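You operate a simulated robot arm through the tools that you are given. There is no shell and no other tool. Be economical: measure what you need, move in short steps, check, and stop when the job is done.

You run a simulated two-armed robot. Do the job below in one go: nothing can be reset, and whatever is moved stays where it is left.

Task
Mix 3 shots of orange and one of brown into the can under the spouts, then stir it even.
Fine: drip nothing; use a stick and stand it back in its pot; shut the valve, leave the tray out.

The check looks at the end state, three seconds after you hand in, the way a careful person would. Anything else that was tipped, shoved, dropped, spilled or broken makes it a failure.

Robot
Two 7-joint arms with fingered hands on one trunk that stands fixed in place. Base frame: the origin is at the foot of the trunk, x ahead of it, y to its left, z up. Units: mm, rad, N and s.
The left shoulder is at [60, 166, 977], the right one opposite. With the tool pointing down near the work surface each hand reaches from about 360 to 860 mm from the base axis, measured 20 degrees to its own side. Payload 5 kg a hand.
The TCP of each hand is the grasp point between the finger pads, 32 mm short of the fingertips. In the tool frame z runs along the fingers and y along their closing line. Largest opening 160 mm; the body of the gripper starts 89 mm behind the TCP. The gripper is a hand of 3 fingers: y runs from the thumb to the fingers, the wrist lies at [0, 0, -267] in the tool frame, and closing takes about 1.5 s.
Orientation is that of the tool frame in the base frame, as a unit quaternion [w, x, y, z]. With the fingers straight down and closing along the base's y, the tool's x points along the base's -x, its y along +y and its z along -z.

Tools
- The arms move only by the tool move_arm. It takes "left_increments", "right_increments" or both (then of equal length, played together; a hand with none holds still); each is a list of rows, each a list of 2 entries, a list of its own where there are three numbers: the shift along the base's x, y, z in mm, then the turn, a rotation vector about the base's x, y, z in rad. In form: [[[x, y, z], [rx, ry, rz]], ...]. A call has 1 to 8 rows; each row is the pose to reach, as a shift and turn from the pose commanded when the call began. "left_jaw" and "right_jaw" are, for a hand that has rows, the gripper command, from -1 (shut) to 1 (fully open), values between in proportion, set as the call begins (left out, the last holds). A row lasts 0.2 s, in which the tool goes at most 50 mm and 0.15 rad; a call with a longer step from one row to the next is refused whole, and so is a gripper value outside its range. Where a pose cannot be reached the arm comes as near as it can. A force on the tool above 40 N (or 10 N above the force at the start of the call, whichever is more), or a blocked arm, ends the call early, and 0.2 s more pass. The fingers move at their own pace (about 45 mm/s each) and stop on an object; they squeeze with about 32 N. The grip force told is the motor's: it shows also when the fingers shut on nothing. Time passes only in rows, and 0.2 s behind the last, so rows that repeat a pose let the fingers close. It gives the time, the measured TCP pose, the force on the tool (base axes), the opening and the grip force at its end, in the units of the frame above (readings bear some noise), with the torque about the TCP (base axes, N m) and any sound that the robot's microphone picked up, and new pictures: "pictures" is both (left out), scene, wrist or none (wrist: the cameras of the hands that moved).
- Cameras (640 x 400 px; columns grow to the right, rows downward): "scene" is now at [38.2, -56, 1639.1]; the picture's right is [-0.70, -0.71, 0.00], its down [-0.45, 0.44, -0.78] and it looks along [0.55, -0.55, -0.63] (base axes); focal length 367 px, centre (320, 200). "left" rides on the left gripper at [-65, -4, -116] in its tool frame; the picture's right is [0.06, -1.00, 0.00], its down [0.87, 0.05, -0.49] and it looks along [0.49, 0.03, 0.87] (tool axes); focal length 261 px, centre (320, 200). "right" rides on the right gripper at [65, -4, -116] in its tool frame; the picture's right is [0.06, 1.00, 0.00], its down [-0.87, 0.05, -0.49] and it looks along [-0.49, 0.03, 0.87] (tool axes); focal length 261 px, centre (320, 200). There is no depth. A picture from a camera that has moved, and an enlarged one, comes with that camera's place and axes in the base frame and with its lens. The place of the scene camera against the robot may be out by one fixed shift of up to 18 mm in any direction.
- slide_trunk(by): slides the trunk up (or, below 0, down) by that many mm; the arms and the scene camera ride with it, the base frame stays. It gives what a move gives, with no picture.
- finger_targets(finger1, finger2, thumb_bend, hand): sets how far each is bent, from 0 (flat) to 1 (curled in); at 0.3 the hand is open as for a grip, at 0.7 the pads meet at the TCP. One left out holds its place. A second passes; each finger stops where it meets its share of the squeeze, and holds until it gets a number again. A gripper value or a shape takes the hand back. It gives what a move gives, with no picture; readings hold the bend of each and the force on the fingers (four entries, about 0 where the hand has none), thumb and palm.
- set_grasp(shape, hand): the hand has 3 fingers and takes this shape, open, in about a second: jaw (thumb against the fingers, like two jaws); tri (thumb and two fingers); tip (a fingertip pinch); poke (one finger out to press); point (the index stretched); flat (the hand flat); cup (the hand cupped); fist (a fist). The gripper value then closes the fingers along that shape, each until it touches; the sizes above hold for jaw. It gives what a move gives, with no picture.
- aim_head(pan, tilt): turns the head with the scene camera to pan (to the left, within 1.501 rad either way) and tilt (down, from -0.506 to 1.204), counted from straight ahead of the robot. It gives what a move gives, and a new picture of the scene camera.
- close_up(camera, box): a new picture of the part [left, top, right, bottom] of that camera's present view, enlarged. It takes no simulated time.
- hand_in(): hands the job in; it is judged then, once.

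Go step by step. Nothing tells you positions but the pictures and the camera data: compare them with the known pose of the tool, close in by small moves and look again before you grip or let go. The budget is 120 turns and 200 pictures, counting those below and the enlarged ones. Unless the task says otherwise, let go and move clear before handing in, and close with one line.

The tools are called after "Emit:" as a command line: name --argument value ..., lists and objects as JSON in quotes. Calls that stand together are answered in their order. move_arm: Moves the arms, as the interface text tells. Its arguments: {"type":"object","properties":{"left_increments":{"type":"array","items":{"type":"array"}},"left_jaw":{"type":"number"},"right_increments":{"type":"array","items":{"type":"array"}},"right_jaw":{"type":"number"},"pictures":{"type":"string","enum":["both","scene","wrist","none"]}},"required":[]} The other tools are called the same way: slide_trunk (by) slides the trunk up or down; set_grasp (shape, hand) gives the hand a shape; finger_targets (finger1, finger2, thumb_bend, hand) moves the fingers one by one; aim_head (pan, tilt) turns the head that bears the scene camera; close_up (camera, box) takes an enlarged picture of a part of a camera's view; hand_in () hands the job in.

At the start:

```text
clock: 0.0
left_tcp_pos: [445.3, -68.1, 1278.5]
left_tcp_rot: [0.0, 0.0, 1.0, 0.0]
left_ft_force: [0.3, 0.3, -0.2]
left_ft_torque: [-0.01, 0.0, -0.03]
left_width: 160.0
left_grasp_force: 0.0
left_shape: jaw
left_bend: [0.3, 0.3, 0.3]
left_finger forces: [0.1, 0.0, 0.0, 0.0, 0.1, 0.0]
right_tcp_pos: [203.3, -307.5, 1368.0]
right_tcp_rot: [0.002, -0.001, 1.0, 0.001]
right_ft_force: [0.1, 0.0, 0.3]
right_ft_torque: [-0.02, 0.0, 0.02]
right_width: 159.7
right_grasp_force: 0.1
right_shape: jaw
right_bend: [0.3, 0.3, 0.3]
right_finger forces: [0.0, 0.0, 0.0, 0.0, 0.1, 0.0]
trunk travel left (down, up): [-525.0, 65.0]
head pan, tilt: [-0.778, 0.679]
```

scene: 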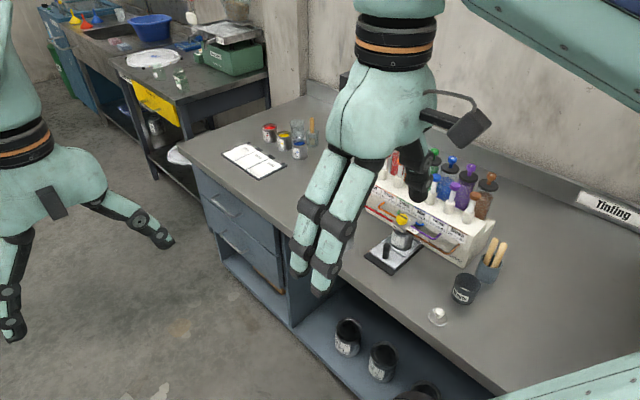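
right: 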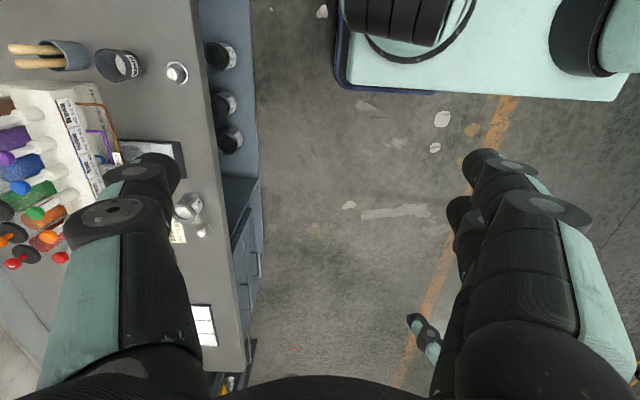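
left: 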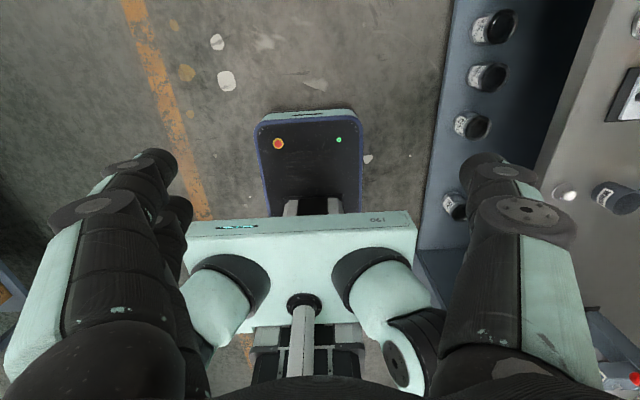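

I see a bench to the robot's front right, with a tinting machine, a can under its spouts, a stick pot, and some other jars. I'll take enlarged views before moving.

Emit:
close_up --camera "scene" --box '[340, 130, 540, 340]'

Emit:
close_up --camera "right" --box '[0, 20, 260, 280]'

```text
1.90 times, centred on (440, 235) of scene
camera zoom: at [38.2, -56.0, 1639.1], right [-0.7, -0.71, 0.0], down [-0.45, 0.44, -0.78], along [0.55, -0.55, -0.63], focal length 699 px, centre (91, 133)
```

zoom: 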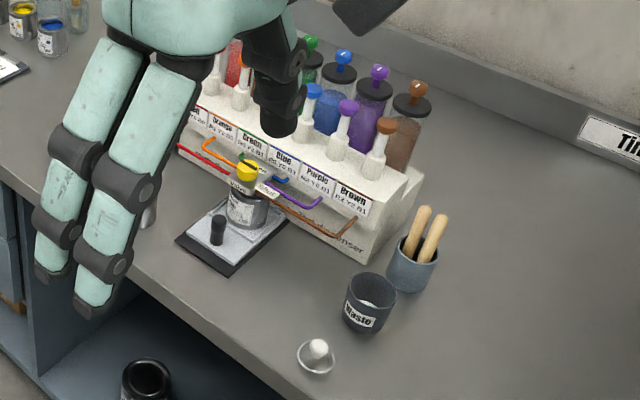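

```text
1.54 times, centred on (130, 150) of right
camera zoom: at [137.9, -311.9, 1482.2], right [-0.06, 1.0, 0.0], down [0.87, 0.05, 0.49], along [0.49, 0.03, -0.87], focal length 401 px, centre (612, 277)
```

zoom: 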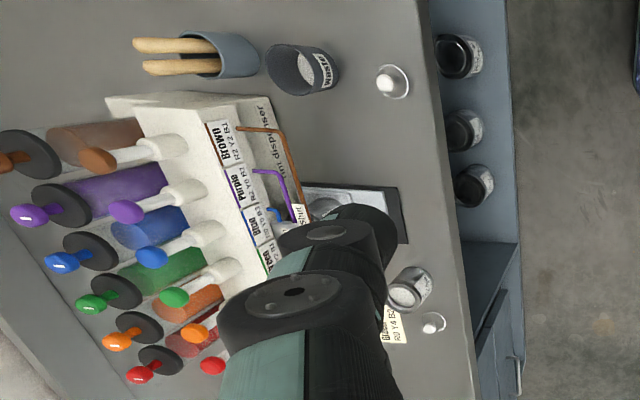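

The left arm blocks the view of the dispenser. I'll move it off to the left, then look again.

Emit:
move_arm --left_increments '[[[0, 50, 0], [0, 0, 0]], [[0, 100, 0], [0, 0, 0]], [[0, 150, 0], [0, 0, 0]], [[0, 200, 0], [0, 0, 0]], [[0, 250, 0], [0, 0, 0]], [[0, 300, 0], [0, 0, 0]], [[0, 350, 0], [0, 0, 0]]]' --pictures "scene"

```text
clock: 1.6
left_tcp_pos: [447.1, 284.9, 1283.0]
left_tcp_rot: [0.0, 0.0, 1.0, 0.0]
left_ft_force: [-0.5, -0.3, -0.5]
left_ft_torque: [-0.05, -0.02, 0.01]
left_width: 159.9
left_grasp_force: 0.1
left_shape: jaw
left_bend: [0.3, 0.3, 0.3]
left_finger forces: [0.0, 0.1, 0.0, 0.0, 0.1, 0.0]
right_tcp_pos: [201.5, -306.5, 1368.7]
right_tcp_rot: [0.0, 0.0, 1.0, 0.001]
right_ft_force: [-1.0, 0.7, -0.1]
right_ft_torque: [0.02, -0.04, 0.0]
right_width: 160.0
right_grasp_force: 0.0
right_shape: jaw
right_bend: [0.3, 0.3, 0.3]
right_finger forces: [0.1, 0.0, 0.0, 0.0, 0.0, 0.0]
trunk travel left (down, up): [-525.0, 65.0]
head pan, tilt: [-0.778, 0.679]
camera scene: at [38.0, -54.5, 1639.1], right [-0.7, -0.71, 0.0], down [-0.45, 0.44, -0.78], along [0.55, -0.55, -0.63], focal length 367 px, centre (320, 200)
```

scene: 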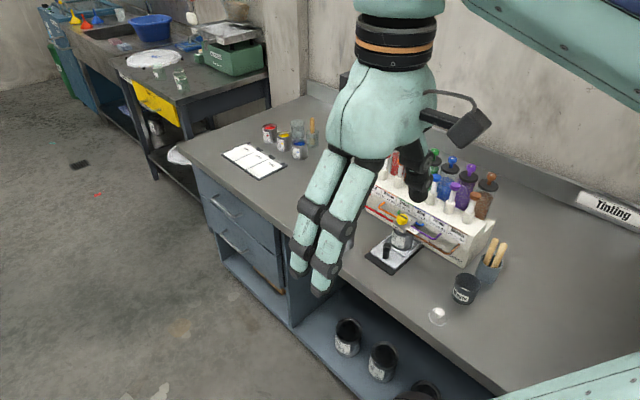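

The hand in view is actually the right one. I'll move it ahead and aim the head at the bench.

Emit:
move_arm --right_increments '[[[40, 20, 0], [0, 0, 0]], [[80, 40, 0], [0, 0, 0]], [[120, 60, 0], [0, 0, 0]], [[160, 80, 0], [0, 0, 0]], [[200, 100, 0], [0, 0, 0]], [[240, 120, 0], [0, 0, 0]], [[280, 140, 0], [0, 0, 0]]]' --pictures "none"

Emit:
aim_head --pan -1.1 --tilt 0.7

```text
clock: 3.2
left_tcp_pos: [449.5, 283.3, 1283.1]
left_tcp_rot: [0.0, 0.001, 1.0, 0.0]
left_ft_force: [-0.7, 0.2, 0.7]
left_ft_torque: [-0.04, 0.05, 0.0]
left_width: 160.0
left_grasp_force: 0.1
left_shape: jaw
left_bend: [0.3, 0.3, 0.3]
left_finger forces: [0.0, 0.0, 0.1, 0.1, 0.1, 0.1]
right_tcp_pos: [482.5, -168.6, 1367.4]
right_tcp_rot: [0.0, 0.001, 1.0, 0.0]
right_ft_force: [0.3, 0.2, 0.7]
right_ft_torque: [-0.03, 0.01, 0.03]
right_width: 159.7
right_grasp_force: 0.1
right_shape: jaw
right_bend: [0.3, 0.3, 0.3]
right_finger forces: [0.0, 0.0, 0.0, 0.0, 0.0, 0.0]
trunk travel left (down, up): [-525.0, 65.0]
head pan, tilt: [-0.778, 0.679]
```

```text
clock: 4.0
left_tcp_pos: [448.7, 283.0, 1282.2]
left_tcp_rot: [0.0, 0.0, 1.0, 0.001]
left_ft_force: [0.0, -0.5, -0.7]
left_ft_torque: [-0.02, 0.03, 0.0]
left_width: 160.1
left_grasp_force: 0.3
left_shape: jaw
left_bend: [0.3, 0.3, 0.3]
left_finger forces: [0.0, 0.0, 0.0, 0.0, 0.0, 0.0]
right_tcp_pos: [481.3, -169.6, 1366.1]
right_tcp_rot: [0.0, 0.0, 1.0, 0.0]
right_ft_force: [0.4, 0.7, -0.4]
right_ft_torque: [-0.02, 0.0, -0.02]
right_width: 160.1
right_grasp_force: 0.1
right_shape: jaw
right_bend: [0.3, 0.3, 0.3]
right_finger forces: [0.0, 0.1, 0.0, 0.0, 0.0, 0.0]
trunk travel left (down, up): [-525.0, 65.0]
head pan, tilt: [-1.1, 0.7]
camera scene: at [16.2, -71.1, 1637.2], right [-0.89, -0.45, 0.0], down [-0.29, 0.57, -0.77], along [0.35, -0.68, -0.64], focal length 367 px, centre (320, 200)
```

scene: 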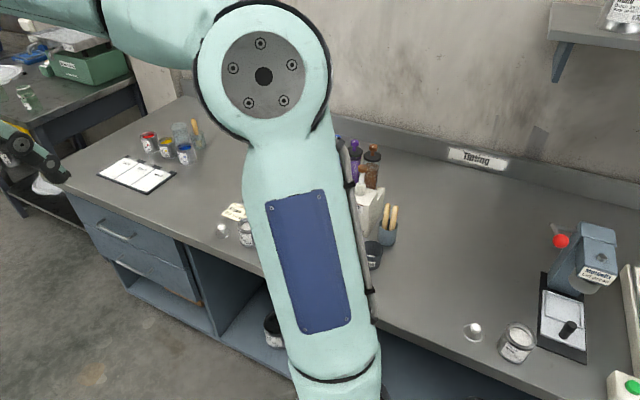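

The elbow blocks the bench view, so I'll lower the right hand in the free space ahead of the robot.

Emit:
move_arm --right_increments '[[[0, 0, -50], [0, 0, 0]], [[0, 0, -100], [0, 0, 0]], [[0, 0, -150], [0, 0, 0]], [[0, 0, -200], [0, 0, 0]], [[0, 0, -250], [0, 0, 0]], [[0, 0, -300], [0, 0, 0]], [[0, 0, -350], [0, 0, 0]], [[0, 0, -400], [0, 0, 0]]]' --pictures "scene"

```text
clock: 5.8
left_tcp_pos: [448.3, 282.1, 1282.4]
left_tcp_rot: [0.0, 0.0, 1.0, 0.0]
left_ft_force: [0.0, -0.1, -0.6]
left_ft_torque: [0.03, 0.02, 0.02]
left_width: 159.5
left_grasp_force: 0.2
left_shape: jaw
left_bend: [0.3, 0.3, 0.3]
left_finger forces: [0.1, 0.1, 0.1, 0.0, 0.1, 0.0]
right_tcp_pos: [479.2, -165.2, 968.4]
right_tcp_rot: [0.001, 0.001, 1.0, 0.0]
right_ft_force: [-0.7, 0.2, -0.1]
right_ft_torque: [0.03, 0.06, -0.01]
right_width: 160.1
right_grasp_force: 0.0
right_shape: jaw
right_bend: [0.3, 0.3, 0.3]
right_finger forces: [0.0, 0.0, 0.0, 0.0, 0.0, 0.1]
trunk travel left (down, up): [-525.0, 65.0]
head pan, tilt: [-1.1, 0.7]
camera scene: at [16.5, -71.2, 1637.3], right [-0.89, -0.45, 0.0], down [-0.29, 0.57, -0.76], along [0.35, -0.68, -0.64], focal length 367 px, centre (320, 200)
```

scene: 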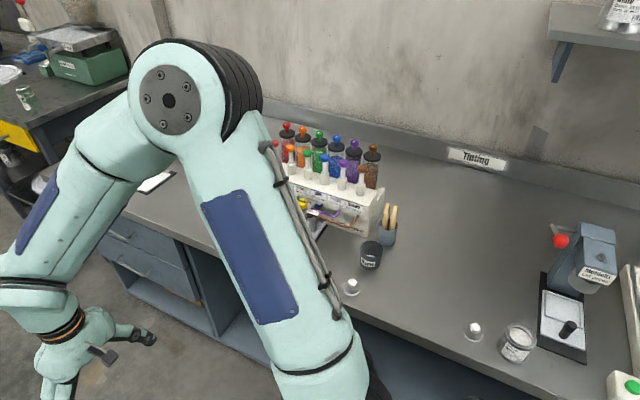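

Still partly blocked. I'll extend the right hand further ahead to pull the elbow aside.

Emit:
move_arm --right_increments '[[[45, 0, 0], [0, 0, 0]], [[90, 0, 0], [0, 0, 0]], [[135, 0, 0], [0, 0, 0]], [[180, 0, -20], [0, 0, 0]], [[220, 0, -40], [0, 0, 0]], [[250, 0, -80], [0, 0, 0]]]' --pictures "scene"

Emit:
close_up --camera "scene" --box '[100, 60, 420, 330]'

```text
clock: 7.2
left_tcp_pos: [448.6, 282.2, 1282.4]
left_tcp_rot: [-0.001, 0.0, 1.0, 0.001]
left_ft_force: [0.7, 0.2, -0.4]
left_ft_torque: [0.01, 0.01, -0.02]
left_width: 160.0
left_grasp_force: 0.1
left_shape: jaw
left_bend: [0.3, 0.3, 0.3]
left_finger forces: [0.1, 0.0, 0.0, 0.0, 0.0, 0.0]
right_tcp_pos: [737.0, -166.8, 887.9]
right_tcp_rot: [0.001, 0.001, 1.0, 0.0]
right_ft_force: [1.0, -0.6, -0.3]
right_ft_torque: [-0.02, 0.01, 0.01]
right_width: 159.8
right_grasp_force: 0.1
right_shape: jaw
right_bend: [0.3, 0.3, 0.3]
right_finger forces: [0.0, 0.0, 0.1, 0.0, 0.0, 0.0]
trunk travel left (down, up): [-525.0, 65.0]
head pan, tilt: [-1.1, 0.7]
camera scene: at [17.2, -71.4, 1637.3], right [-0.89, -0.45, 0.0], down [-0.29, 0.57, -0.76], along [0.35, -0.68, -0.64], focal length 367 px, centre (320, 200)
```

scene: 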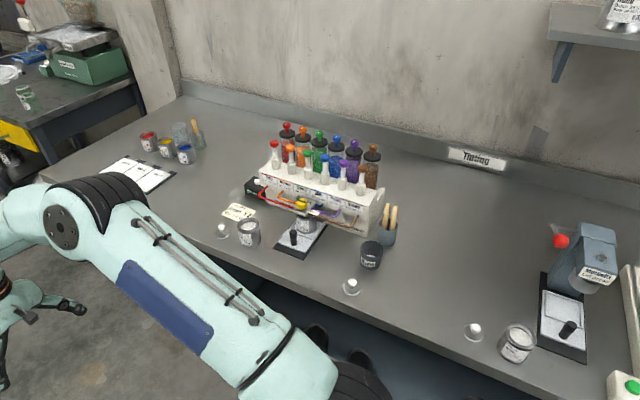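

```text
1.48 times, centred on (260, 195) of scene
camera zoom: at [17.2, -71.4, 1637.3], right [-0.89, -0.45, 0.0], down [-0.29, 0.57, -0.76], along [0.35, -0.68, -0.64], focal length 544 px, centre (409, 207)
```

zoom: 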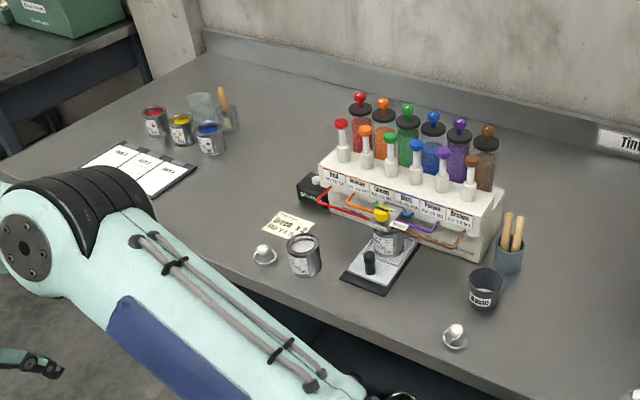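

Now the view is clear. I'll enlarge the dispenser and look at its details.

Emit:
close_up --camera "scene" --box '[230, 160, 350, 260]'

Emit:
close_up --camera "scene" --box '[320, 180, 420, 300]'

Emit:
close_up --camera "scene" --box '[250, 110, 400, 230]'

```text
4.00 times, centred on (290, 210) of scene
camera zoom: at [17.2, -71.4, 1637.3], right [-0.89, -0.45, 0.0], down [-0.29, 0.57, -0.76], along [0.35, -0.68, -0.64], focal length 1468 px, centre (440, 160)
```

zoom: 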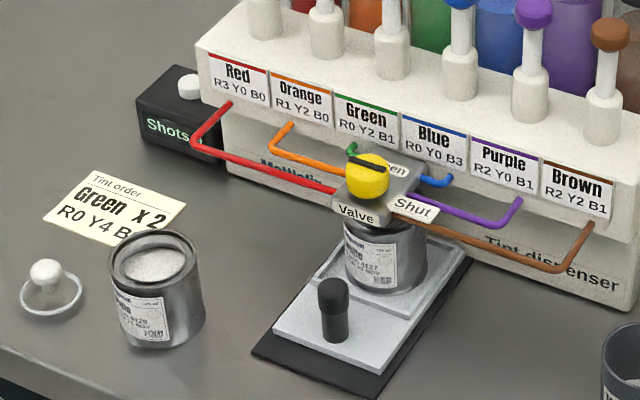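

```text
3.33 times, centred on (370, 240) of scene
camera zoom: at [17.2, -71.4, 1637.3], right [-0.89, -0.45, 0.0], down [-0.29, 0.57, -0.76], along [0.35, -0.68, -0.64], focal length 1223 px, centre (153, 67)
```

zoom: 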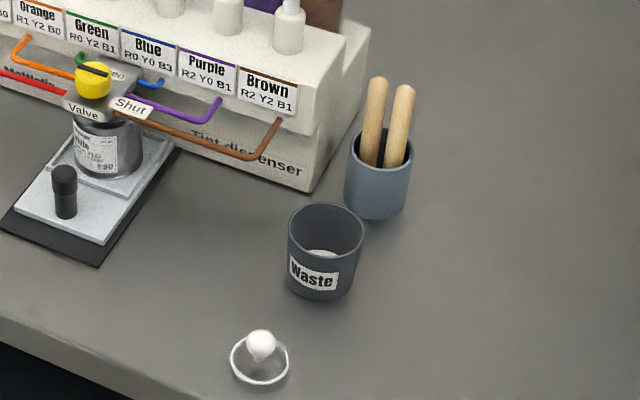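

```text
3.33 times, centred on (325, 170) of scene
camera zoom: at [17.2, -71.4, 1637.3], right [-0.89, -0.45, 0.0], down [-0.29, 0.57, -0.76], along [0.35, -0.68, -0.64], focal length 1223 px, centre (303, 300)
```

zoom: 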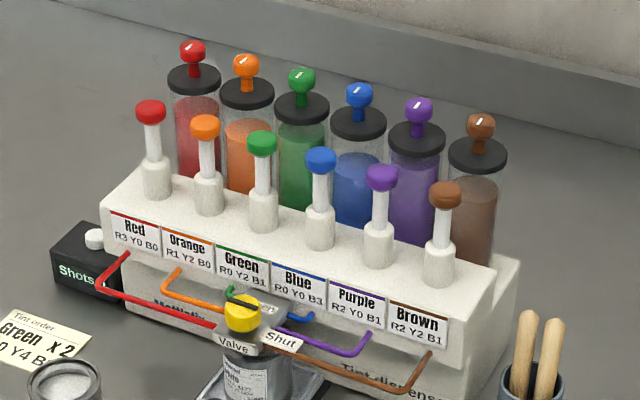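

The dispenser has one front pump per colour, a yellow valve knob, a "Shots" counter and a tray with a handle; the robot-facing side is +y. I'll bring the right hand up, turned to face the bench, so the wrist camera can measure.

Emit:
move_arm --right_increments '[[[-35, -10, 33], [0, 0, -0.12]], [[-70, -20, 66], [0, 0, -0.24]], [[-105, -30, 99], [0, 0, -0.36]], [[-140, -40, 132], [0, 0, -0.48]], [[-175, -50, 165], [0, 0, -0.6]], [[-210, -60, 198], [0, 0, -0.72]], [[-245, -70, 231], [0, 0, -0.84]], [[-280, -80, 264], [0, 0, -0.96]]]' --pictures "none"

Emit:
move_arm --right_increments '[[[-8, -40, 20], [0, 0, -0.12]], [[-16, -80, 40], [0, 0, -0.24]], [[-24, -120, 60], [0, 0, -0.36]], [[-32, -160, 80], [0, 0, -0.48]], [[-40, -200, 100], [0, 0, -0.61]], [[-45, -240, 110], [0, 0, -0.61]]]' --pictures "both"

```text
clock: 9.0
left_tcp_pos: [447.0, 283.3, 1282.8]
left_tcp_rot: [0.0, 0.0, 1.0, 0.0]
left_ft_force: [-1.0, -0.8, 0.7]
left_ft_torque: [-0.01, -0.02, -0.02]
left_width: 159.7
left_grasp_force: 0.1
left_shape: jaw
left_bend: [0.3, 0.3, 0.3]
left_finger forces: [0.1, 0.0, 0.0, 0.0, 0.0, 0.0]
right_tcp_pos: [449.5, -249.7, 1154.6]
right_tcp_rot: [0.0, 0.462, 0.887, 0.001]
right_ft_force: [-0.1, -0.4, -0.4]
right_ft_torque: [0.02, 0.0, 0.01]
right_width: 159.9
right_grasp_force: 0.0
right_shape: jaw
right_bend: [0.3, 0.3, 0.3]
right_finger forces: [0.0, 0.0, 0.0, 0.0, 0.0, 0.1]
trunk travel left (down, up): [-525.0, 65.0]
head pan, tilt: [-1.1, 0.7]
```

```text
clock: 10.4
left_tcp_pos: [447.9, 281.7, 1281.8]
left_tcp_rot: [0.0, 0.001, 1.0, 0.0]
left_ft_force: [0.4, -0.4, 0.1]
left_ft_torque: [0.01, -0.02, 0.0]
left_width: 159.8
left_grasp_force: 0.1
left_shape: jaw
left_bend: [0.3, 0.3, 0.3]
left_finger forces: [0.1, 0.0, 0.1, 0.0, 0.0, 0.0]
right_tcp_pos: [408.2, -488.0, 1260.4]
right_tcp_rot: [0.0, 0.707, 0.707, 0.0]
right_ft_force: [-0.3, 0.3, -0.8]
right_ft_torque: [0.0, 0.0, 0.0]
right_width: 159.7
right_grasp_force: 0.0
right_shape: jaw
right_bend: [0.3, 0.3, 0.3]
right_finger forces: [0.1, 0.0, 0.0, 0.0, 0.1, 0.0]
trunk travel left (down, up): [-525.0, 65.0]
head pan, tilt: [-1.1, 0.7]
camera scene: at [16.2, -72.2, 1637.2], right [-0.89, -0.45, 0.0], down [-0.29, 0.57, -0.76], along [0.35, -0.68, -0.64], focal length 367 px, centre (320, 200)
camera right: at [405.9, -422.1, 1373.0], right [1.0, 0.06, 0.0], down [0.05, -0.87, 0.49], along [0.03, -0.49, -0.87], focal length 261 px, centre (320, 200)
```

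scene: 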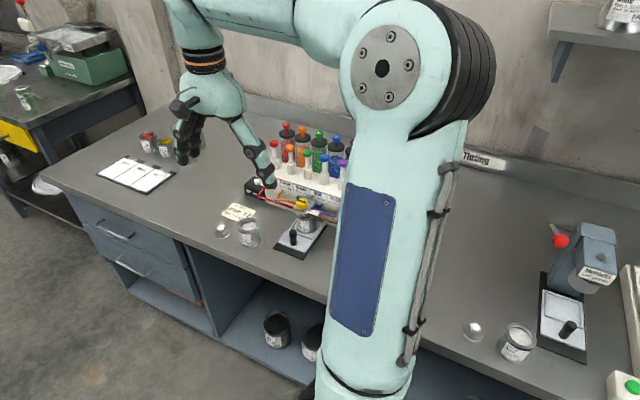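
right: 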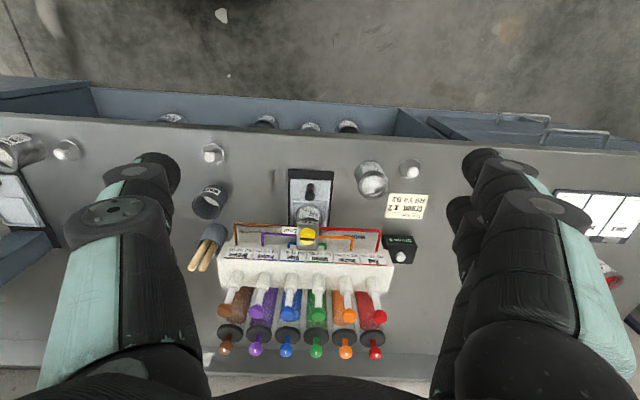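

A good overhead view. I'll enlarge it to measure things.

Emit:
close_up --camera "right" --box '[180, 130, 460, 370]'

Emit:
close_up --camera "right" --box '[270, 170, 350, 260]'

```text
1.67 times, centred on (320, 250) of right
camera zoom: at [405.9, -422.1, 1373.0], right [1.0, 0.06, 0.0], down [0.05, -0.87, 0.49], along [0.03, -0.49, -0.87], focal length 434 px, centre (320, 117)
```

zoom: 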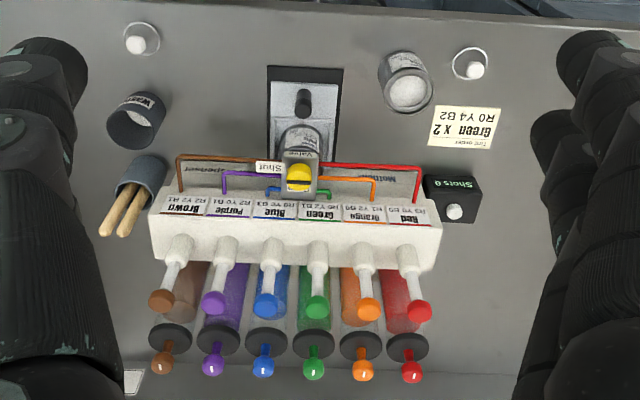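

```text
4.44 times, centred on (310, 215) of right
camera zoom: at [405.9, -422.1, 1373.0], right [1.0, 0.06, 0.0], down [0.05, -0.87, 0.49], along [0.03, -0.49, -0.87], focal length 1158 px, centre (364, 133)
```

zoom: 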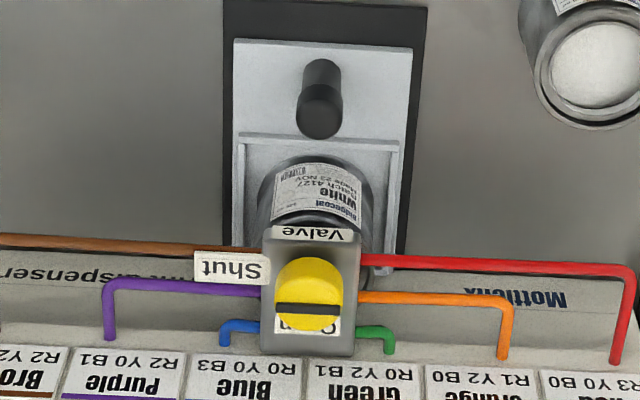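

The valve bar lines up with "Shut", and the counter reads 0. I'll shift the hand sideways to get a second view for triangulation.

Emit:
move_arm --right_increments '[[[-40, 0, 0], [0, 0, 0]], [[-80, 0, 0], [0, 0, 0]], [[-120, 0, 0], [0, 0, 0]], [[-160, 0, 0], [0, 0, 0]], [[-160, 0, 0], [0, 0, 0]]]' --pictures "none"

Emit:
close_up --camera "right" --box '[220, 130, 500, 370]'

```text
clock: 11.6
left_tcp_pos: [448.3, 281.8, 1282.2]
left_tcp_rot: [0.001, 0.0, 1.0, 0.0]
left_ft_force: [0.3, -0.4, -0.1]
left_ft_torque: [-0.03, 0.04, -0.01]
left_width: 160.0
left_grasp_force: 0.0
left_shape: jaw
left_bend: [0.3, 0.3, 0.3]
left_finger forces: [0.1, 0.0, 0.0, 0.0, 0.0, 0.1]
right_tcp_pos: [245.5, -487.5, 1262.2]
right_tcp_rot: [-0.001, 0.707, 0.707, -0.001]
right_ft_force: [0.6, -1.6, -0.6]
right_ft_torque: [0.03, 0.0, -0.03]
right_width: 159.8
right_grasp_force: 0.1
right_shape: jaw
right_bend: [0.3, 0.3, 0.3]
right_finger forces: [0.0, 0.1, 0.0, 0.0, 0.0, 0.0]
trunk travel left (down, up): [-525.0, 65.0]
head pan, tilt: [-1.1, 0.7]
```

```text
1.67 times, centred on (360, 250) of right
camera zoom: at [243.0, -423.2, 1376.1], right [1.0, 0.06, 0.0], down [0.06, -0.87, 0.49], along [0.03, -0.49, -0.87], focal length 434 px, centre (253, 117)
```

zoom: 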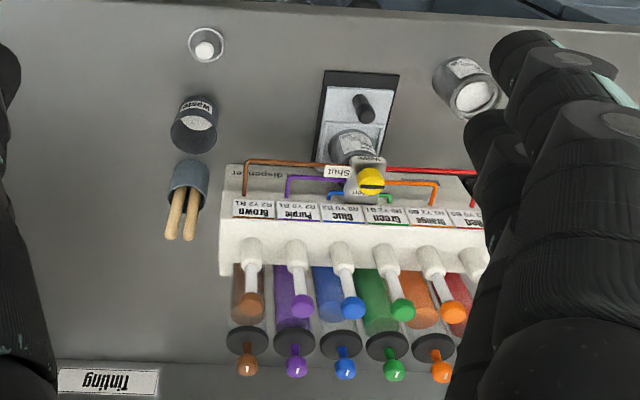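

Triangulated estimates: brown cap ≈(264,-824,1071), orange cap ≈(484,-832,1065), valve knob ≈(400,-735,966), tray handle top ≈(401,-679,894). I'll go nearer to the valve for a closer look.

Emit:
move_arm --right_increments '[[[30, -30, -15], [0, 0, 0]], [[60, -60, -30], [0, 0, 0]], [[90, -90, -60], [0, 0, 0]], [[120, -120, -90], [0, 0, 0]], [[155, -150, -110], [0, 0, 0]], [[155, -162, -132], [0, 0, 0]], [[155, -162, -132], [0, 0, 0]]]' --pictures "wrist"

Emit:
close_up --camera "right" --box '[240, 120, 400, 260]'

```text
refused: row 3 steps farther than a row can; nothing moved
```

```text
2.86 times, centred on (320, 190) of right
camera zoom: at [243.0, -423.2, 1376.1], right [1.0, 0.06, 0.0], down [0.06, -0.87, 0.49], along [0.03, -0.49, -0.87], focal length 745 px, centre (320, 229)
```

zoom: 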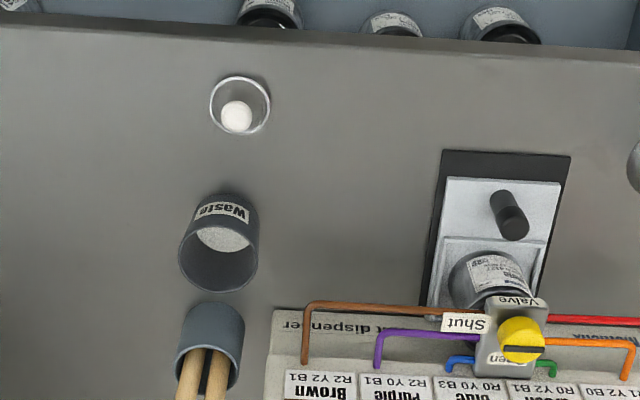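

That move was refused because a step was too long. I'll redo it with shorter steps.

Emit:
move_arm --right_increments '[[[22, -23, -19], [0, 0, 0]], [[44, -46, -38], [0, 0, 0]], [[66, -69, -57], [0, 0, 0]], [[88, -92, -76], [0, 0, 0]], [[110, -115, -95], [0, 0, 0]], [[132, -138, -114], [0, 0, 0]], [[155, -162, -132], [0, 0, 0]], [[155, -162, -132], [0, 0, 0]]]' --pictures "wrist"

Emit:
close_up --camera "right" --box '[240, 120, 400, 260]'

```text
clock: 13.4
left_tcp_pos: [447.3, 282.7, 1282.7]
left_tcp_rot: [0.001, 0.0, 1.0, 0.0]
left_ft_force: [-0.6, 0.5, -0.2]
left_ft_torque: [0.01, -0.04, -0.02]
left_width: 159.8
left_grasp_force: 0.1
left_shape: jaw
left_bend: [0.3, 0.3, 0.3]
left_finger forces: [0.0, 0.1, 0.1, 0.0, 0.0, 0.0]
right_tcp_pos: [399.8, -647.5, 1129.2]
right_tcp_rot: [0.001, 0.707, 0.707, 0.0]
right_ft_force: [-0.7, 0.7, 0.3]
right_ft_torque: [-0.02, -0.01, -0.01]
right_width: 159.9
right_grasp_force: 0.0
right_shape: jaw
right_bend: [0.3, 0.3, 0.3]
right_finger forces: [0.0, 0.0, 0.0, 0.0, 0.1, 0.1]
trunk travel left (down, up): [-525.0, 65.0]
head pan, tilt: [-1.1, 0.7]
camera right: at [397.0, -581.8, 1243.0], right [1.0, 0.06, 0.0], down [0.05, -0.87, 0.49], along [0.03, -0.49, -0.87], focal length 261 px, centre (320, 200)
```

right: 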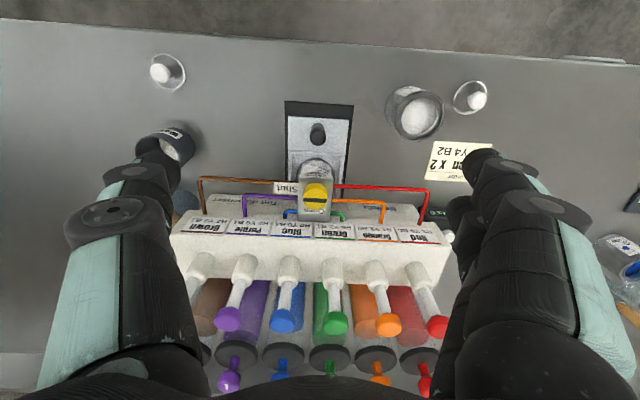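

```text
2.86 times, centred on (320, 190) of right
camera zoom: at [397.0, -581.8, 1243.0], right [1.0, 0.06, 0.0], down [0.05, -0.87, 0.49], along [0.03, -0.49, -0.87], focal length 745 px, centre (320, 229)
```

zoom: 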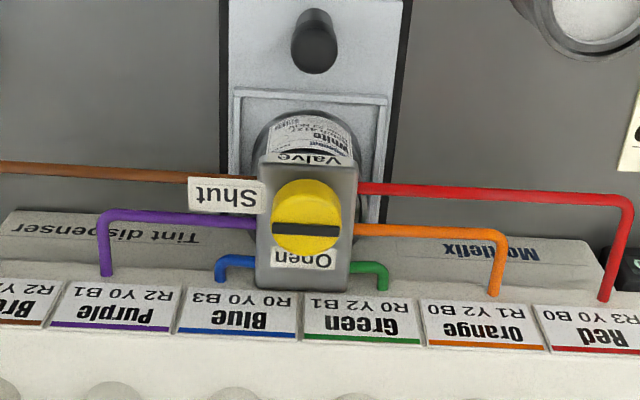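

The knob is a ~30 mm upright cylinder near (400,-735) with its top at z≈965–985, just in front of the dispenser's face. I'll bring the half-closed hand above it, leaning slightly back, and look.

Emit:
move_arm --right_increments '[[[0, -20, 0], [-0.05, 0, 0]], [[0, -40, 0], [-0.1, 0, 0]], [[0, -60, -10], [-0.15, 0, 0]], [[0, -75, -30], [-0.15, 0, 0]], [[0, -85, -50], [-0.15, 0, 0]], [[0, -85, -70], [-0.15, 0, 0]], [[0, -85, -70], [-0.15, 0, 0]], [[0, -85, -70], [-0.15, 0, 0]]]' --right_jaw -0.3 --pictures "both"

Emit:
close_up --camera "right" --box '[240, 120, 400, 260]'

```text
clock: 15.2
left_tcp_pos: [447.5, 282.0, 1281.4]
left_tcp_rot: [0.0, 0.001, 1.0, 0.0]
left_ft_force: [0.8, 0.0, 0.4]
left_ft_torque: [-0.01, 0.01, 0.02]
left_width: 160.0
left_grasp_force: 0.0
left_shape: jaw
left_bend: [0.3, 0.3, 0.3]
left_finger forces: [0.0, 0.1, 0.0, 0.0, 0.0, 0.0]
right_tcp_pos: [401.1, -732.9, 1061.2]
right_tcp_rot: [0.053, 0.705, 0.705, -0.053]
right_ft_force: [-0.1, -0.6, 0.9]
right_ft_torque: [0.0, -0.02, 0.0]
right_width: 56.5
right_grasp_force: 0.0
right_shape: jaw
right_bend: [0.73, 0.73, 0.7]
right_finger forces: [0.0, 0.1, 0.0, 0.0, 0.0, 0.0]
trunk travel left (down, up): [-525.0, 65.0]
head pan, tilt: [-1.1, 0.7]
camera scene: at [15.9, -71.7, 1637.2], right [-0.89, -0.45, 0.0], down [-0.29, 0.57, -0.76], along [0.35, -0.68, -0.64], focal length 367 px, centre (320, 200)
camera right: at [398.7, -651.4, 1164.6], right [1.0, 0.06, -0.01], down [0.05, -0.79, 0.62], along [0.03, -0.62, -0.79], focal length 261 px, centre (320, 200)
```

scene: 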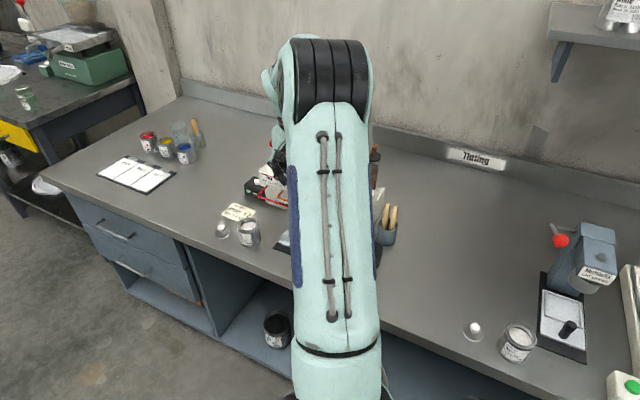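
right: 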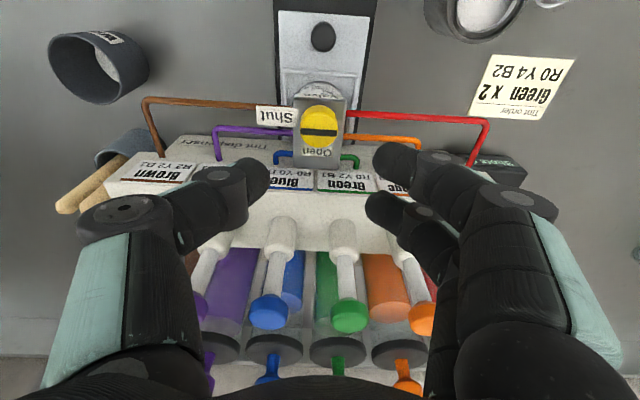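

```text
2.86 times, centred on (320, 190) of right
camera zoom: at [398.7, -651.4, 1164.6], right [1.0, 0.06, -0.01], down [0.05, -0.79, 0.62], along [0.03, -0.62, -0.79], focal length 745 px, centre (320, 229)
```

zoom: 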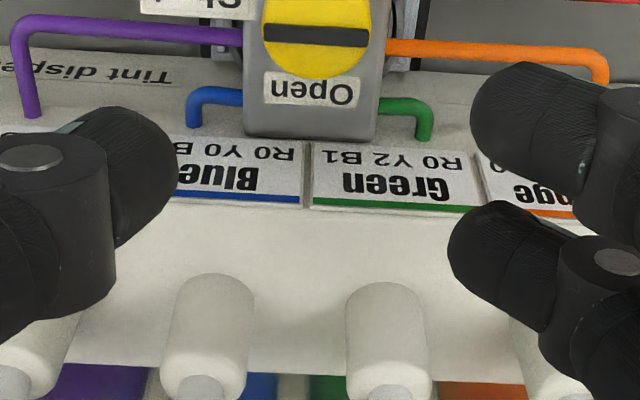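

Refined estimate: the knob top is near (402,-734,972) and about 34 mm wide. I'll descend between the fingers to just below the knob top and look again.

Emit:
move_arm --right_increments '[[[0, 1, -20], [0, 0, 0]], [[0, 1, -35], [0, 0, 0]], [[0, 1, -50], [0, 0, 0]], [[0, 1, -60], [0, 0, 0]], [[0, 1, -66], [0, 0, 0]], [[0, 1, -66], [0, 0, 0]]]' --pictures "wrist"

Emit:
close_up --camera "right" --box '[220, 80, 420, 230]'

```text
clock: 16.6
left_tcp_pos: [447.8, 283.3, 1282.3]
left_tcp_rot: [0.0, 0.0, 1.0, 0.0]
left_ft_force: [-0.2, 0.4, 0.7]
left_ft_torque: [-0.05, -0.02, 0.01]
left_width: 160.2
left_grasp_force: 0.0
left_shape: jaw
left_bend: [0.3, 0.3, 0.3]
left_finger forces: [0.0, 0.0, 0.0, 0.1, 0.0, 0.0]
right_tcp_pos: [402.3, -732.4, 993.9]
right_tcp_rot: [0.055, 0.705, 0.705, -0.052]
right_ft_force: [-0.1, 0.4, -0.3]
right_ft_torque: [-0.01, 0.0, 0.02]
right_width: 56.8
right_grasp_force: 0.0
right_shape: jaw
right_bend: [0.73, 0.73, 0.7]
right_finger forces: [0.0, 0.0, 0.1, 0.1, 0.1, 0.1]
trunk travel left (down, up): [-525.0, 65.0]
head pan, tilt: [-1.1, 0.7]
camera right: at [398.9, -650.9, 1096.8], right [1.0, 0.06, -0.01], down [0.05, -0.79, 0.62], along [0.03, -0.62, -0.79], focal length 261 px, centre (320, 200)
```

right: 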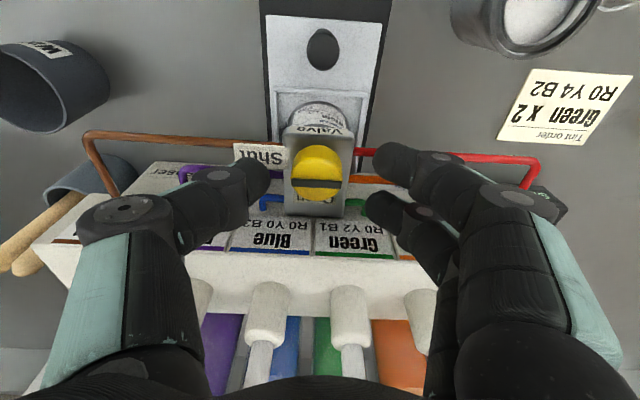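

```text
2.67 times, centred on (320, 155) of right
camera zoom: at [398.9, -650.9, 1096.8], right [1.0, 0.06, -0.01], down [0.05, -0.79, 0.62], along [0.03, -0.62, -0.79], focal length 695 px, centre (320, 320)
```

zoom: 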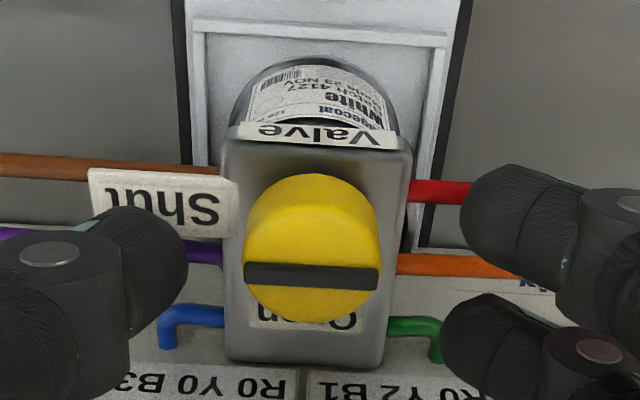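

The knob now sits between the thumb and fingers, with overlap of about 16 mm. I'll close on it.

Emit:
move_arm --right_increments '[[[0, 3, -2], [0, 0, 0]], [[0, 3, -2], [0, 0, 0]], [[0, 3, -2], [0, 0, 0]], [[0, 3, -2], [0, 0, 0]], [[0, 3, -2], [0, 0, 0]]]' --right_jaw -0.9 --pictures "wrist"

Emit:
close_up --camera "right" --box '[220, 80, 420, 230]'

```text
clock: 17.8
left_tcp_pos: [448.2, 281.8, 1282.8]
left_tcp_rot: [0.001, 0.0, 1.0, -0.001]
left_ft_force: [0.5, -0.2, 0.0]
left_ft_torque: [0.02, 0.0, -0.01]
left_width: 160.1
left_grasp_force: 0.0
left_shape: jaw
left_bend: [0.3, 0.3, 0.3]
left_finger forces: [0.1, 0.0, 0.1, 0.0, 0.0, 0.1]
right_tcp_pos: [400.9, -731.6, 991.7]
right_tcp_rot: [0.053, 0.705, 0.705, -0.052]
right_ft_force: [-5.8, 0.2, -2.6]
right_ft_torque: [0.03, 0.11, -0.01]
right_width: 17.6
right_grasp_force: 31.8
right_shape: jaw
right_bend: [0.72, 0.72, 0.7]
right_finger forces: [12.5, 12.4, 0.0, 0.0, 31.3, 0.0]
trunk travel left (down, up): [-525.0, 65.0]
head pan, tilt: [-1.1, 0.7]
camera right: at [397.7, -648.7, 1095.0], right [1.0, 0.06, -0.01], down [0.05, -0.79, 0.62], along [0.03, -0.62, -0.79], focal length 261 px, centre (320, 200)
```

right: 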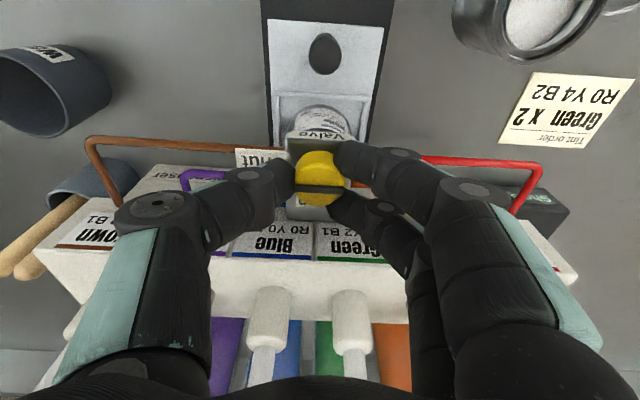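

```text
2.67 times, centred on (320, 155) of right
camera zoom: at [397.7, -648.7, 1095.0], right [1.0, 0.06, -0.01], down [0.05, -0.79, 0.62], along [0.03, -0.62, -0.79], focal length 695 px, centre (320, 320)
```

zoom: 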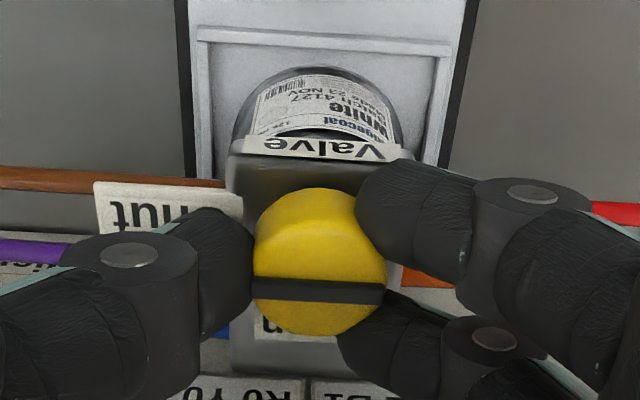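

I have a solid three-point grip. I'll turn the knob counterclockwise towards "Open".

Emit:
move_arm --right_increments '[[[0, 0, 0], [0, 0.015, 0.1]], [[0, 0, 0], [0, 0.03, 0.2]], [[0, 0, 0], [0, 0.045, 0.3]], [[0, 0, 0], [0, 0.06, 0.4]], [[0, 0, 0], [0, 0.075, 0.5]], [[0, 0, 0], [0, 0.09, 0.6]], [[0, 0, 0], [0, 0.105, 0.7]], [[0, 0, 0], [0, 0.12, 0.8]]]' --pictures "wrist"

```text
clock: 19.6
left_tcp_pos: [447.2, 282.7, 1283.0]
left_tcp_rot: [-0.001, 0.0, 1.0, 0.0]
left_ft_force: [-0.3, -0.7, 0.5]
left_ft_torque: [-0.01, -0.02, -0.05]
left_width: 159.7
left_grasp_force: 0.1
left_shape: jaw
left_bend: [0.3, 0.3, 0.3]
left_finger forces: [0.1, 0.1, 0.1, 0.1, 0.0, 0.0]
right_tcp_pos: [401.5, -730.2, 991.8]
right_tcp_rot: [0.028, 0.37, 0.926, -0.069]
right_ft_force: [-5.5, 10.4, -15.1]
right_ft_torque: [0.48, -0.22, -0.02]
right_width: 16.9
right_grasp_force: 32.1
right_shape: jaw
right_bend: [0.72, 0.72, 0.7]
right_finger forces: [17.4, 13.6, 0.1, 0.0, 27.0, 0.0]
trunk travel left (down, up): [-525.0, 65.0]
head pan, tilt: [-1.1, 0.7]
camera right: at [352.4, -671.7, 1098.9], right [0.64, 0.76, -0.11], down [0.67, -0.48, 0.57], along [0.38, -0.44, -0.81], focal length 261 px, centre (320, 200)
```

right: 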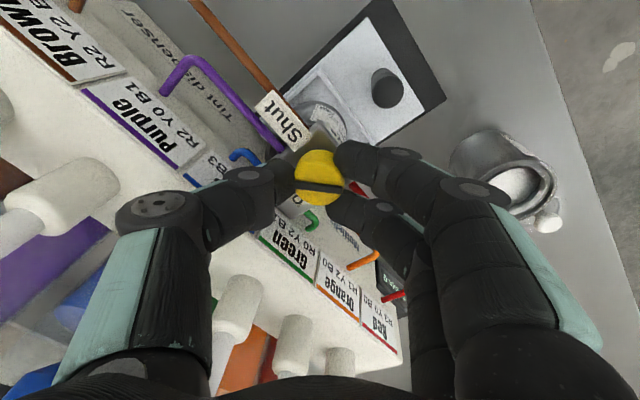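

The knob turns with the hand. I'll continue to a full quarter turn.

Emit:
move_arm --right_increments '[[[0, 0, 0], [0, 0.015, 0.1]], [[0, 0, 0], [0, 0.03, 0.2]], [[0, 0, 0], [0, 0.045, 0.3]], [[0, 0, 0], [0, 0.06, 0.4]], [[0, 0, 0], [0, 0.075, 0.5]], [[0, 0, 0], [0, 0.09, 0.6]], [[0, 0, 0], [0, 0.105, 0.7]], [[0, 0, 0], [0, 0.115, 0.77]]]' --pictures "wrist"

```text
clock: 21.4
left_tcp_pos: [447.4, 283.7, 1282.9]
left_tcp_rot: [0.001, 0.0, 1.0, 0.0]
left_ft_force: [-0.4, -0.5, -0.3]
left_ft_torque: [-0.01, 0.0, -0.01]
left_width: 160.0
left_grasp_force: 0.1
left_shape: jaw
left_bend: [0.3, 0.3, 0.3]
left_finger forces: [0.0, 0.0, 0.0, 0.0, 0.1, 0.1]
right_tcp_pos: [401.8, -730.4, 992.8]
right_tcp_rot: [0.0, -0.01, 0.997, -0.074]
right_ft_force: [-3.6, 8.3, -2.5]
right_ft_torque: [0.73, -0.29, -0.07]
right_width: 17.3
right_grasp_force: 32.2
right_shape: jaw
right_bend: [0.72, 0.73, 0.7]
right_finger forces: [17.1, 22.2, 0.0, 0.0, 27.3, 0.0]
trunk travel left (down, up): [-525.0, 65.0]
head pan, tilt: [-1.1, 0.7]
camera right: at [337.3, -718.0, 1105.7], right [-0.08, 0.99, -0.15], down [0.87, 0.14, 0.48], along [0.49, -0.09, -0.87], focal length 261 px, centre (320, 200)
```

right: 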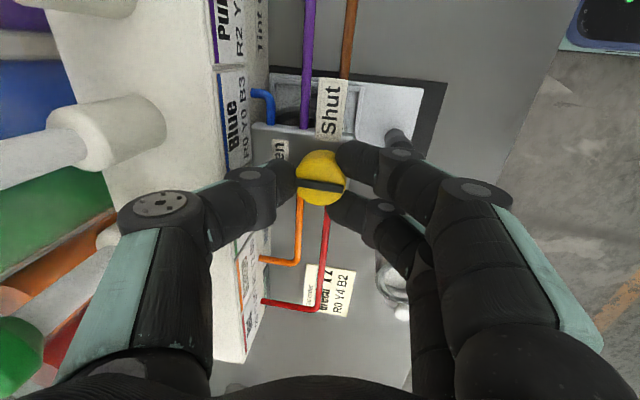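

The bar now points to "Open". I'll open slightly and lift off straight up.

Emit:
move_arm --right_increments '[[[0, 0, 0], [0, 0, 0]], [[0, 0, 0], [0, 0, 0]], [[0, 0, 6], [0, 0, 0]], [[0, 0, 20], [0, 0, 0]], [[0, 5, 45], [0, 0, 0]], [[0, 20, 80], [0, 0, 0]], [[0, 40, 110], [0, 0, 0]]]' --right_jaw -0.62 --pictures "wrist"

Emit:
close_up --camera "right" --box '[220, 80, 420, 230]'

```text
clock: 23.0
left_tcp_pos: [449.2, 283.3, 1283.3]
left_tcp_rot: [0.0, 0.0, 1.0, 0.0]
left_ft_force: [-1.1, 0.4, 0.5]
left_ft_torque: [-0.04, -0.04, -0.02]
left_width: 159.9
left_grasp_force: 0.1
left_shape: jaw
left_bend: [0.3, 0.3, 0.3]
left_finger forces: [0.0, 0.0, 0.0, 0.1, 0.0, 0.1]
right_tcp_pos: [399.4, -688.5, 1101.6]
right_tcp_rot: [0.001, -0.009, 0.997, -0.073]
right_ft_force: [0.4, 0.4, 0.1]
right_ft_torque: [-0.03, -0.02, 0.0]
right_width: 30.2
right_grasp_force: 0.1
right_shape: jaw
right_bend: [0.73, 0.73, 0.7]
right_finger forces: [0.0, 0.1, 0.0, 0.0, 0.1, 0.1]
trunk travel left (down, up): [-525.0, 65.0]
head pan, tilt: [-1.1, 0.7]
camera right: at [335.6, -675.8, 1214.1], right [-0.08, 0.99, -0.15], down [0.87, 0.14, 0.48], along [0.49, -0.09, -0.87], focal length 261 px, centre (320, 200)
```

right: 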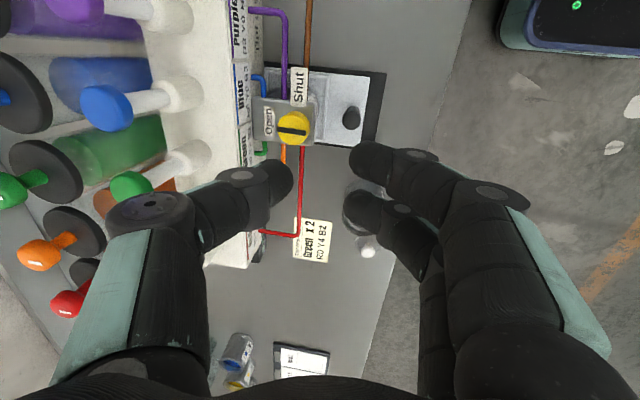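

```text
2.67 times, centred on (320, 155) of right
camera zoom: at [335.6, -675.8, 1214.1], right [-0.08, 0.99, -0.15], down [0.87, 0.14, 0.48], along [0.49, -0.09, -0.87], focal length 695 px, centre (320, 320)
```

zoom: 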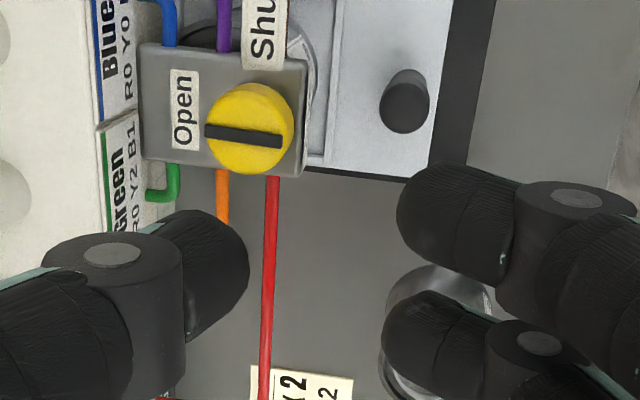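

The valve is open. Next I'll turn the hand back to face the pumps and lean it further so it can reach the orange pump.

Emit:
move_arm --right_increments '[[[10, 10, 10], [0, -0.02, -0.14]], [[20, 20, 20], [0, -0.042, -0.28]], [[30, 30, 30], [0, -0.063, -0.42]], [[40, 40, 40], [0, -0.084, -0.56]], [[50, 50, 50], [0, -0.105, -0.7]], [[60, 60, 60], [0, -0.125, -0.84]], [[70, 60, 70], [0, -0.146, -0.97]], [[80, 60, 80], [0, -0.166, -1.1]]]' --right_jaw -1 --pictures "none"

Emit:
move_arm --right_increments '[[[0, 0, 0], [0, -0.02, -0.14]], [[0, 0, 0], [0, -0.042, -0.28]], [[0, 0, 0], [0, -0.063, -0.42]], [[4, 0, 0], [0, -0.071, -0.47]]]' --pictures "none"

Emit:
move_arm --right_increments '[[[0, -20, 0], [-0.1, 0, 0]], [[0, -40, 0], [-0.2, 0, 0]], [[0, -60, 0], [-0.3, 0, 0]], [[0, -80, 0], [-0.4, 0, 0]], [[0, -110, 0], [-0.4, 0, 0]], [[0, -130, 0], [-0.4, 0, 0]], [[0, -130, 0], [-0.4, 0, 0]]]' --pictures "both"

```text
clock: 24.8
left_tcp_pos: [447.7, 285.1, 1281.2]
left_tcp_rot: [0.0, 0.001, 1.0, 0.0]
left_ft_force: [0.2, 0.5, 0.8]
left_ft_torque: [-0.02, -0.02, 0.01]
left_width: 160.1
left_grasp_force: 0.1
left_shape: jaw
left_bend: [0.3, 0.3, 0.3]
left_finger forces: [0.0, 0.1, 0.0, 0.1, 0.0, 0.1]
right_tcp_pos: [483.0, -630.6, 1181.9]
right_tcp_rot: [0.041, 0.521, 0.85, -0.063]
right_ft_force: [0.1, -0.4, 0.6]
right_ft_torque: [0.02, 0.0, -0.01]
right_width: 0.0
right_grasp_force: 32.1
right_shape: jaw
right_bend: [0.65, 0.65, 0.67]
right_finger forces: [0.0, 0.0, 0.1, 0.0, 0.0, 0.1]
trunk travel left (down, up): [-525.0, 65.0]
head pan, tilt: [-1.1, 0.7]
```

```text
clock: 25.8
left_tcp_pos: [447.3, 282.3, 1282.7]
left_tcp_rot: [0.0, 0.0, 1.0, 0.0]
left_ft_force: [0.6, 0.1, -1.5]
left_ft_torque: [0.02, 0.03, 0.0]
left_width: 160.0
left_grasp_force: 0.0
left_shape: jaw
left_bend: [0.3, 0.3, 0.3]
left_finger forces: [0.0, 0.0, 0.0, 0.0, 0.1, 0.1]
right_tcp_pos: [485.6, -629.6, 1181.7]
right_tcp_rot: [0.054, 0.706, 0.704, -0.054]
right_ft_force: [0.6, -0.4, 0.8]
right_ft_torque: [0.03, 0.02, -0.02]
right_width: 0.0
right_grasp_force: 31.5
right_shape: jaw
right_bend: [0.65, 0.65, 0.67]
right_finger forces: [0.1, 0.0, 0.0, 0.1, 0.1, 0.1]
trunk travel left (down, up): [-525.0, 65.0]
head pan, tilt: [-1.1, 0.7]
```

```text
clock: 27.4
left_tcp_pos: [448.8, 282.5, 1282.4]
left_tcp_rot: [0.0, 0.0, 1.0, 0.001]
left_ft_force: [-1.1, 0.4, 0.0]
left_ft_torque: [0.0, -0.01, -0.01]
left_width: 160.2
left_grasp_force: 0.1
left_shape: jaw
left_bend: [0.3, 0.3, 0.3]
left_finger forces: [0.0, 0.0, 0.0, 0.1, 0.0, 0.0]
right_tcp_pos: [484.3, -760.6, 1183.8]
right_tcp_rot: [0.194, 0.68, 0.681, -0.192]
right_ft_force: [0.2, -0.4, -0.1]
right_ft_torque: [-0.01, -0.02, 0.02]
right_width: 0.0
right_grasp_force: 31.4
right_shape: jaw
right_bend: [0.65, 0.65, 0.67]
right_finger forces: [0.0, 0.1, 0.0, 0.0, 0.1, 0.0]
trunk travel left (down, up): [-525.0, 65.0]
head pan, tilt: [-1.1, 0.7]
camera scene: at [15.7, -71.3, 1637.2], right [-0.89, -0.45, 0.0], down [-0.29, 0.57, -0.76], along [0.35, -0.68, -0.64], focal length 367 px, centre (320, 200)
camera right: at [482.6, -645.0, 1245.4], right [1.0, 0.05, -0.03], down [0.05, -0.48, 0.87], along [0.03, -0.87, -0.48], focal length 261 px, centre (320, 200)
```

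scene: 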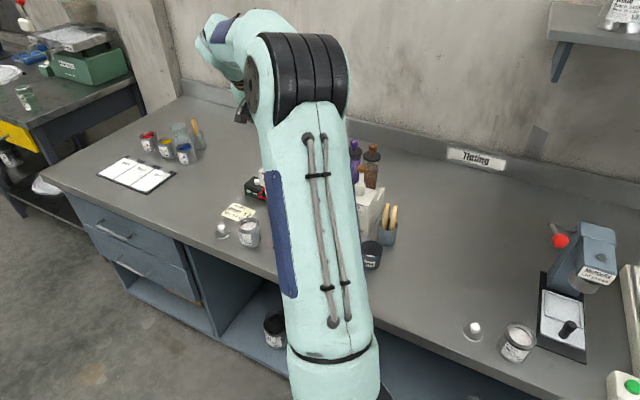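
right: 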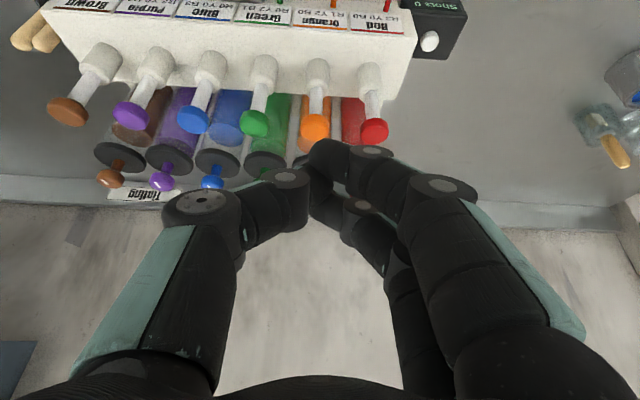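

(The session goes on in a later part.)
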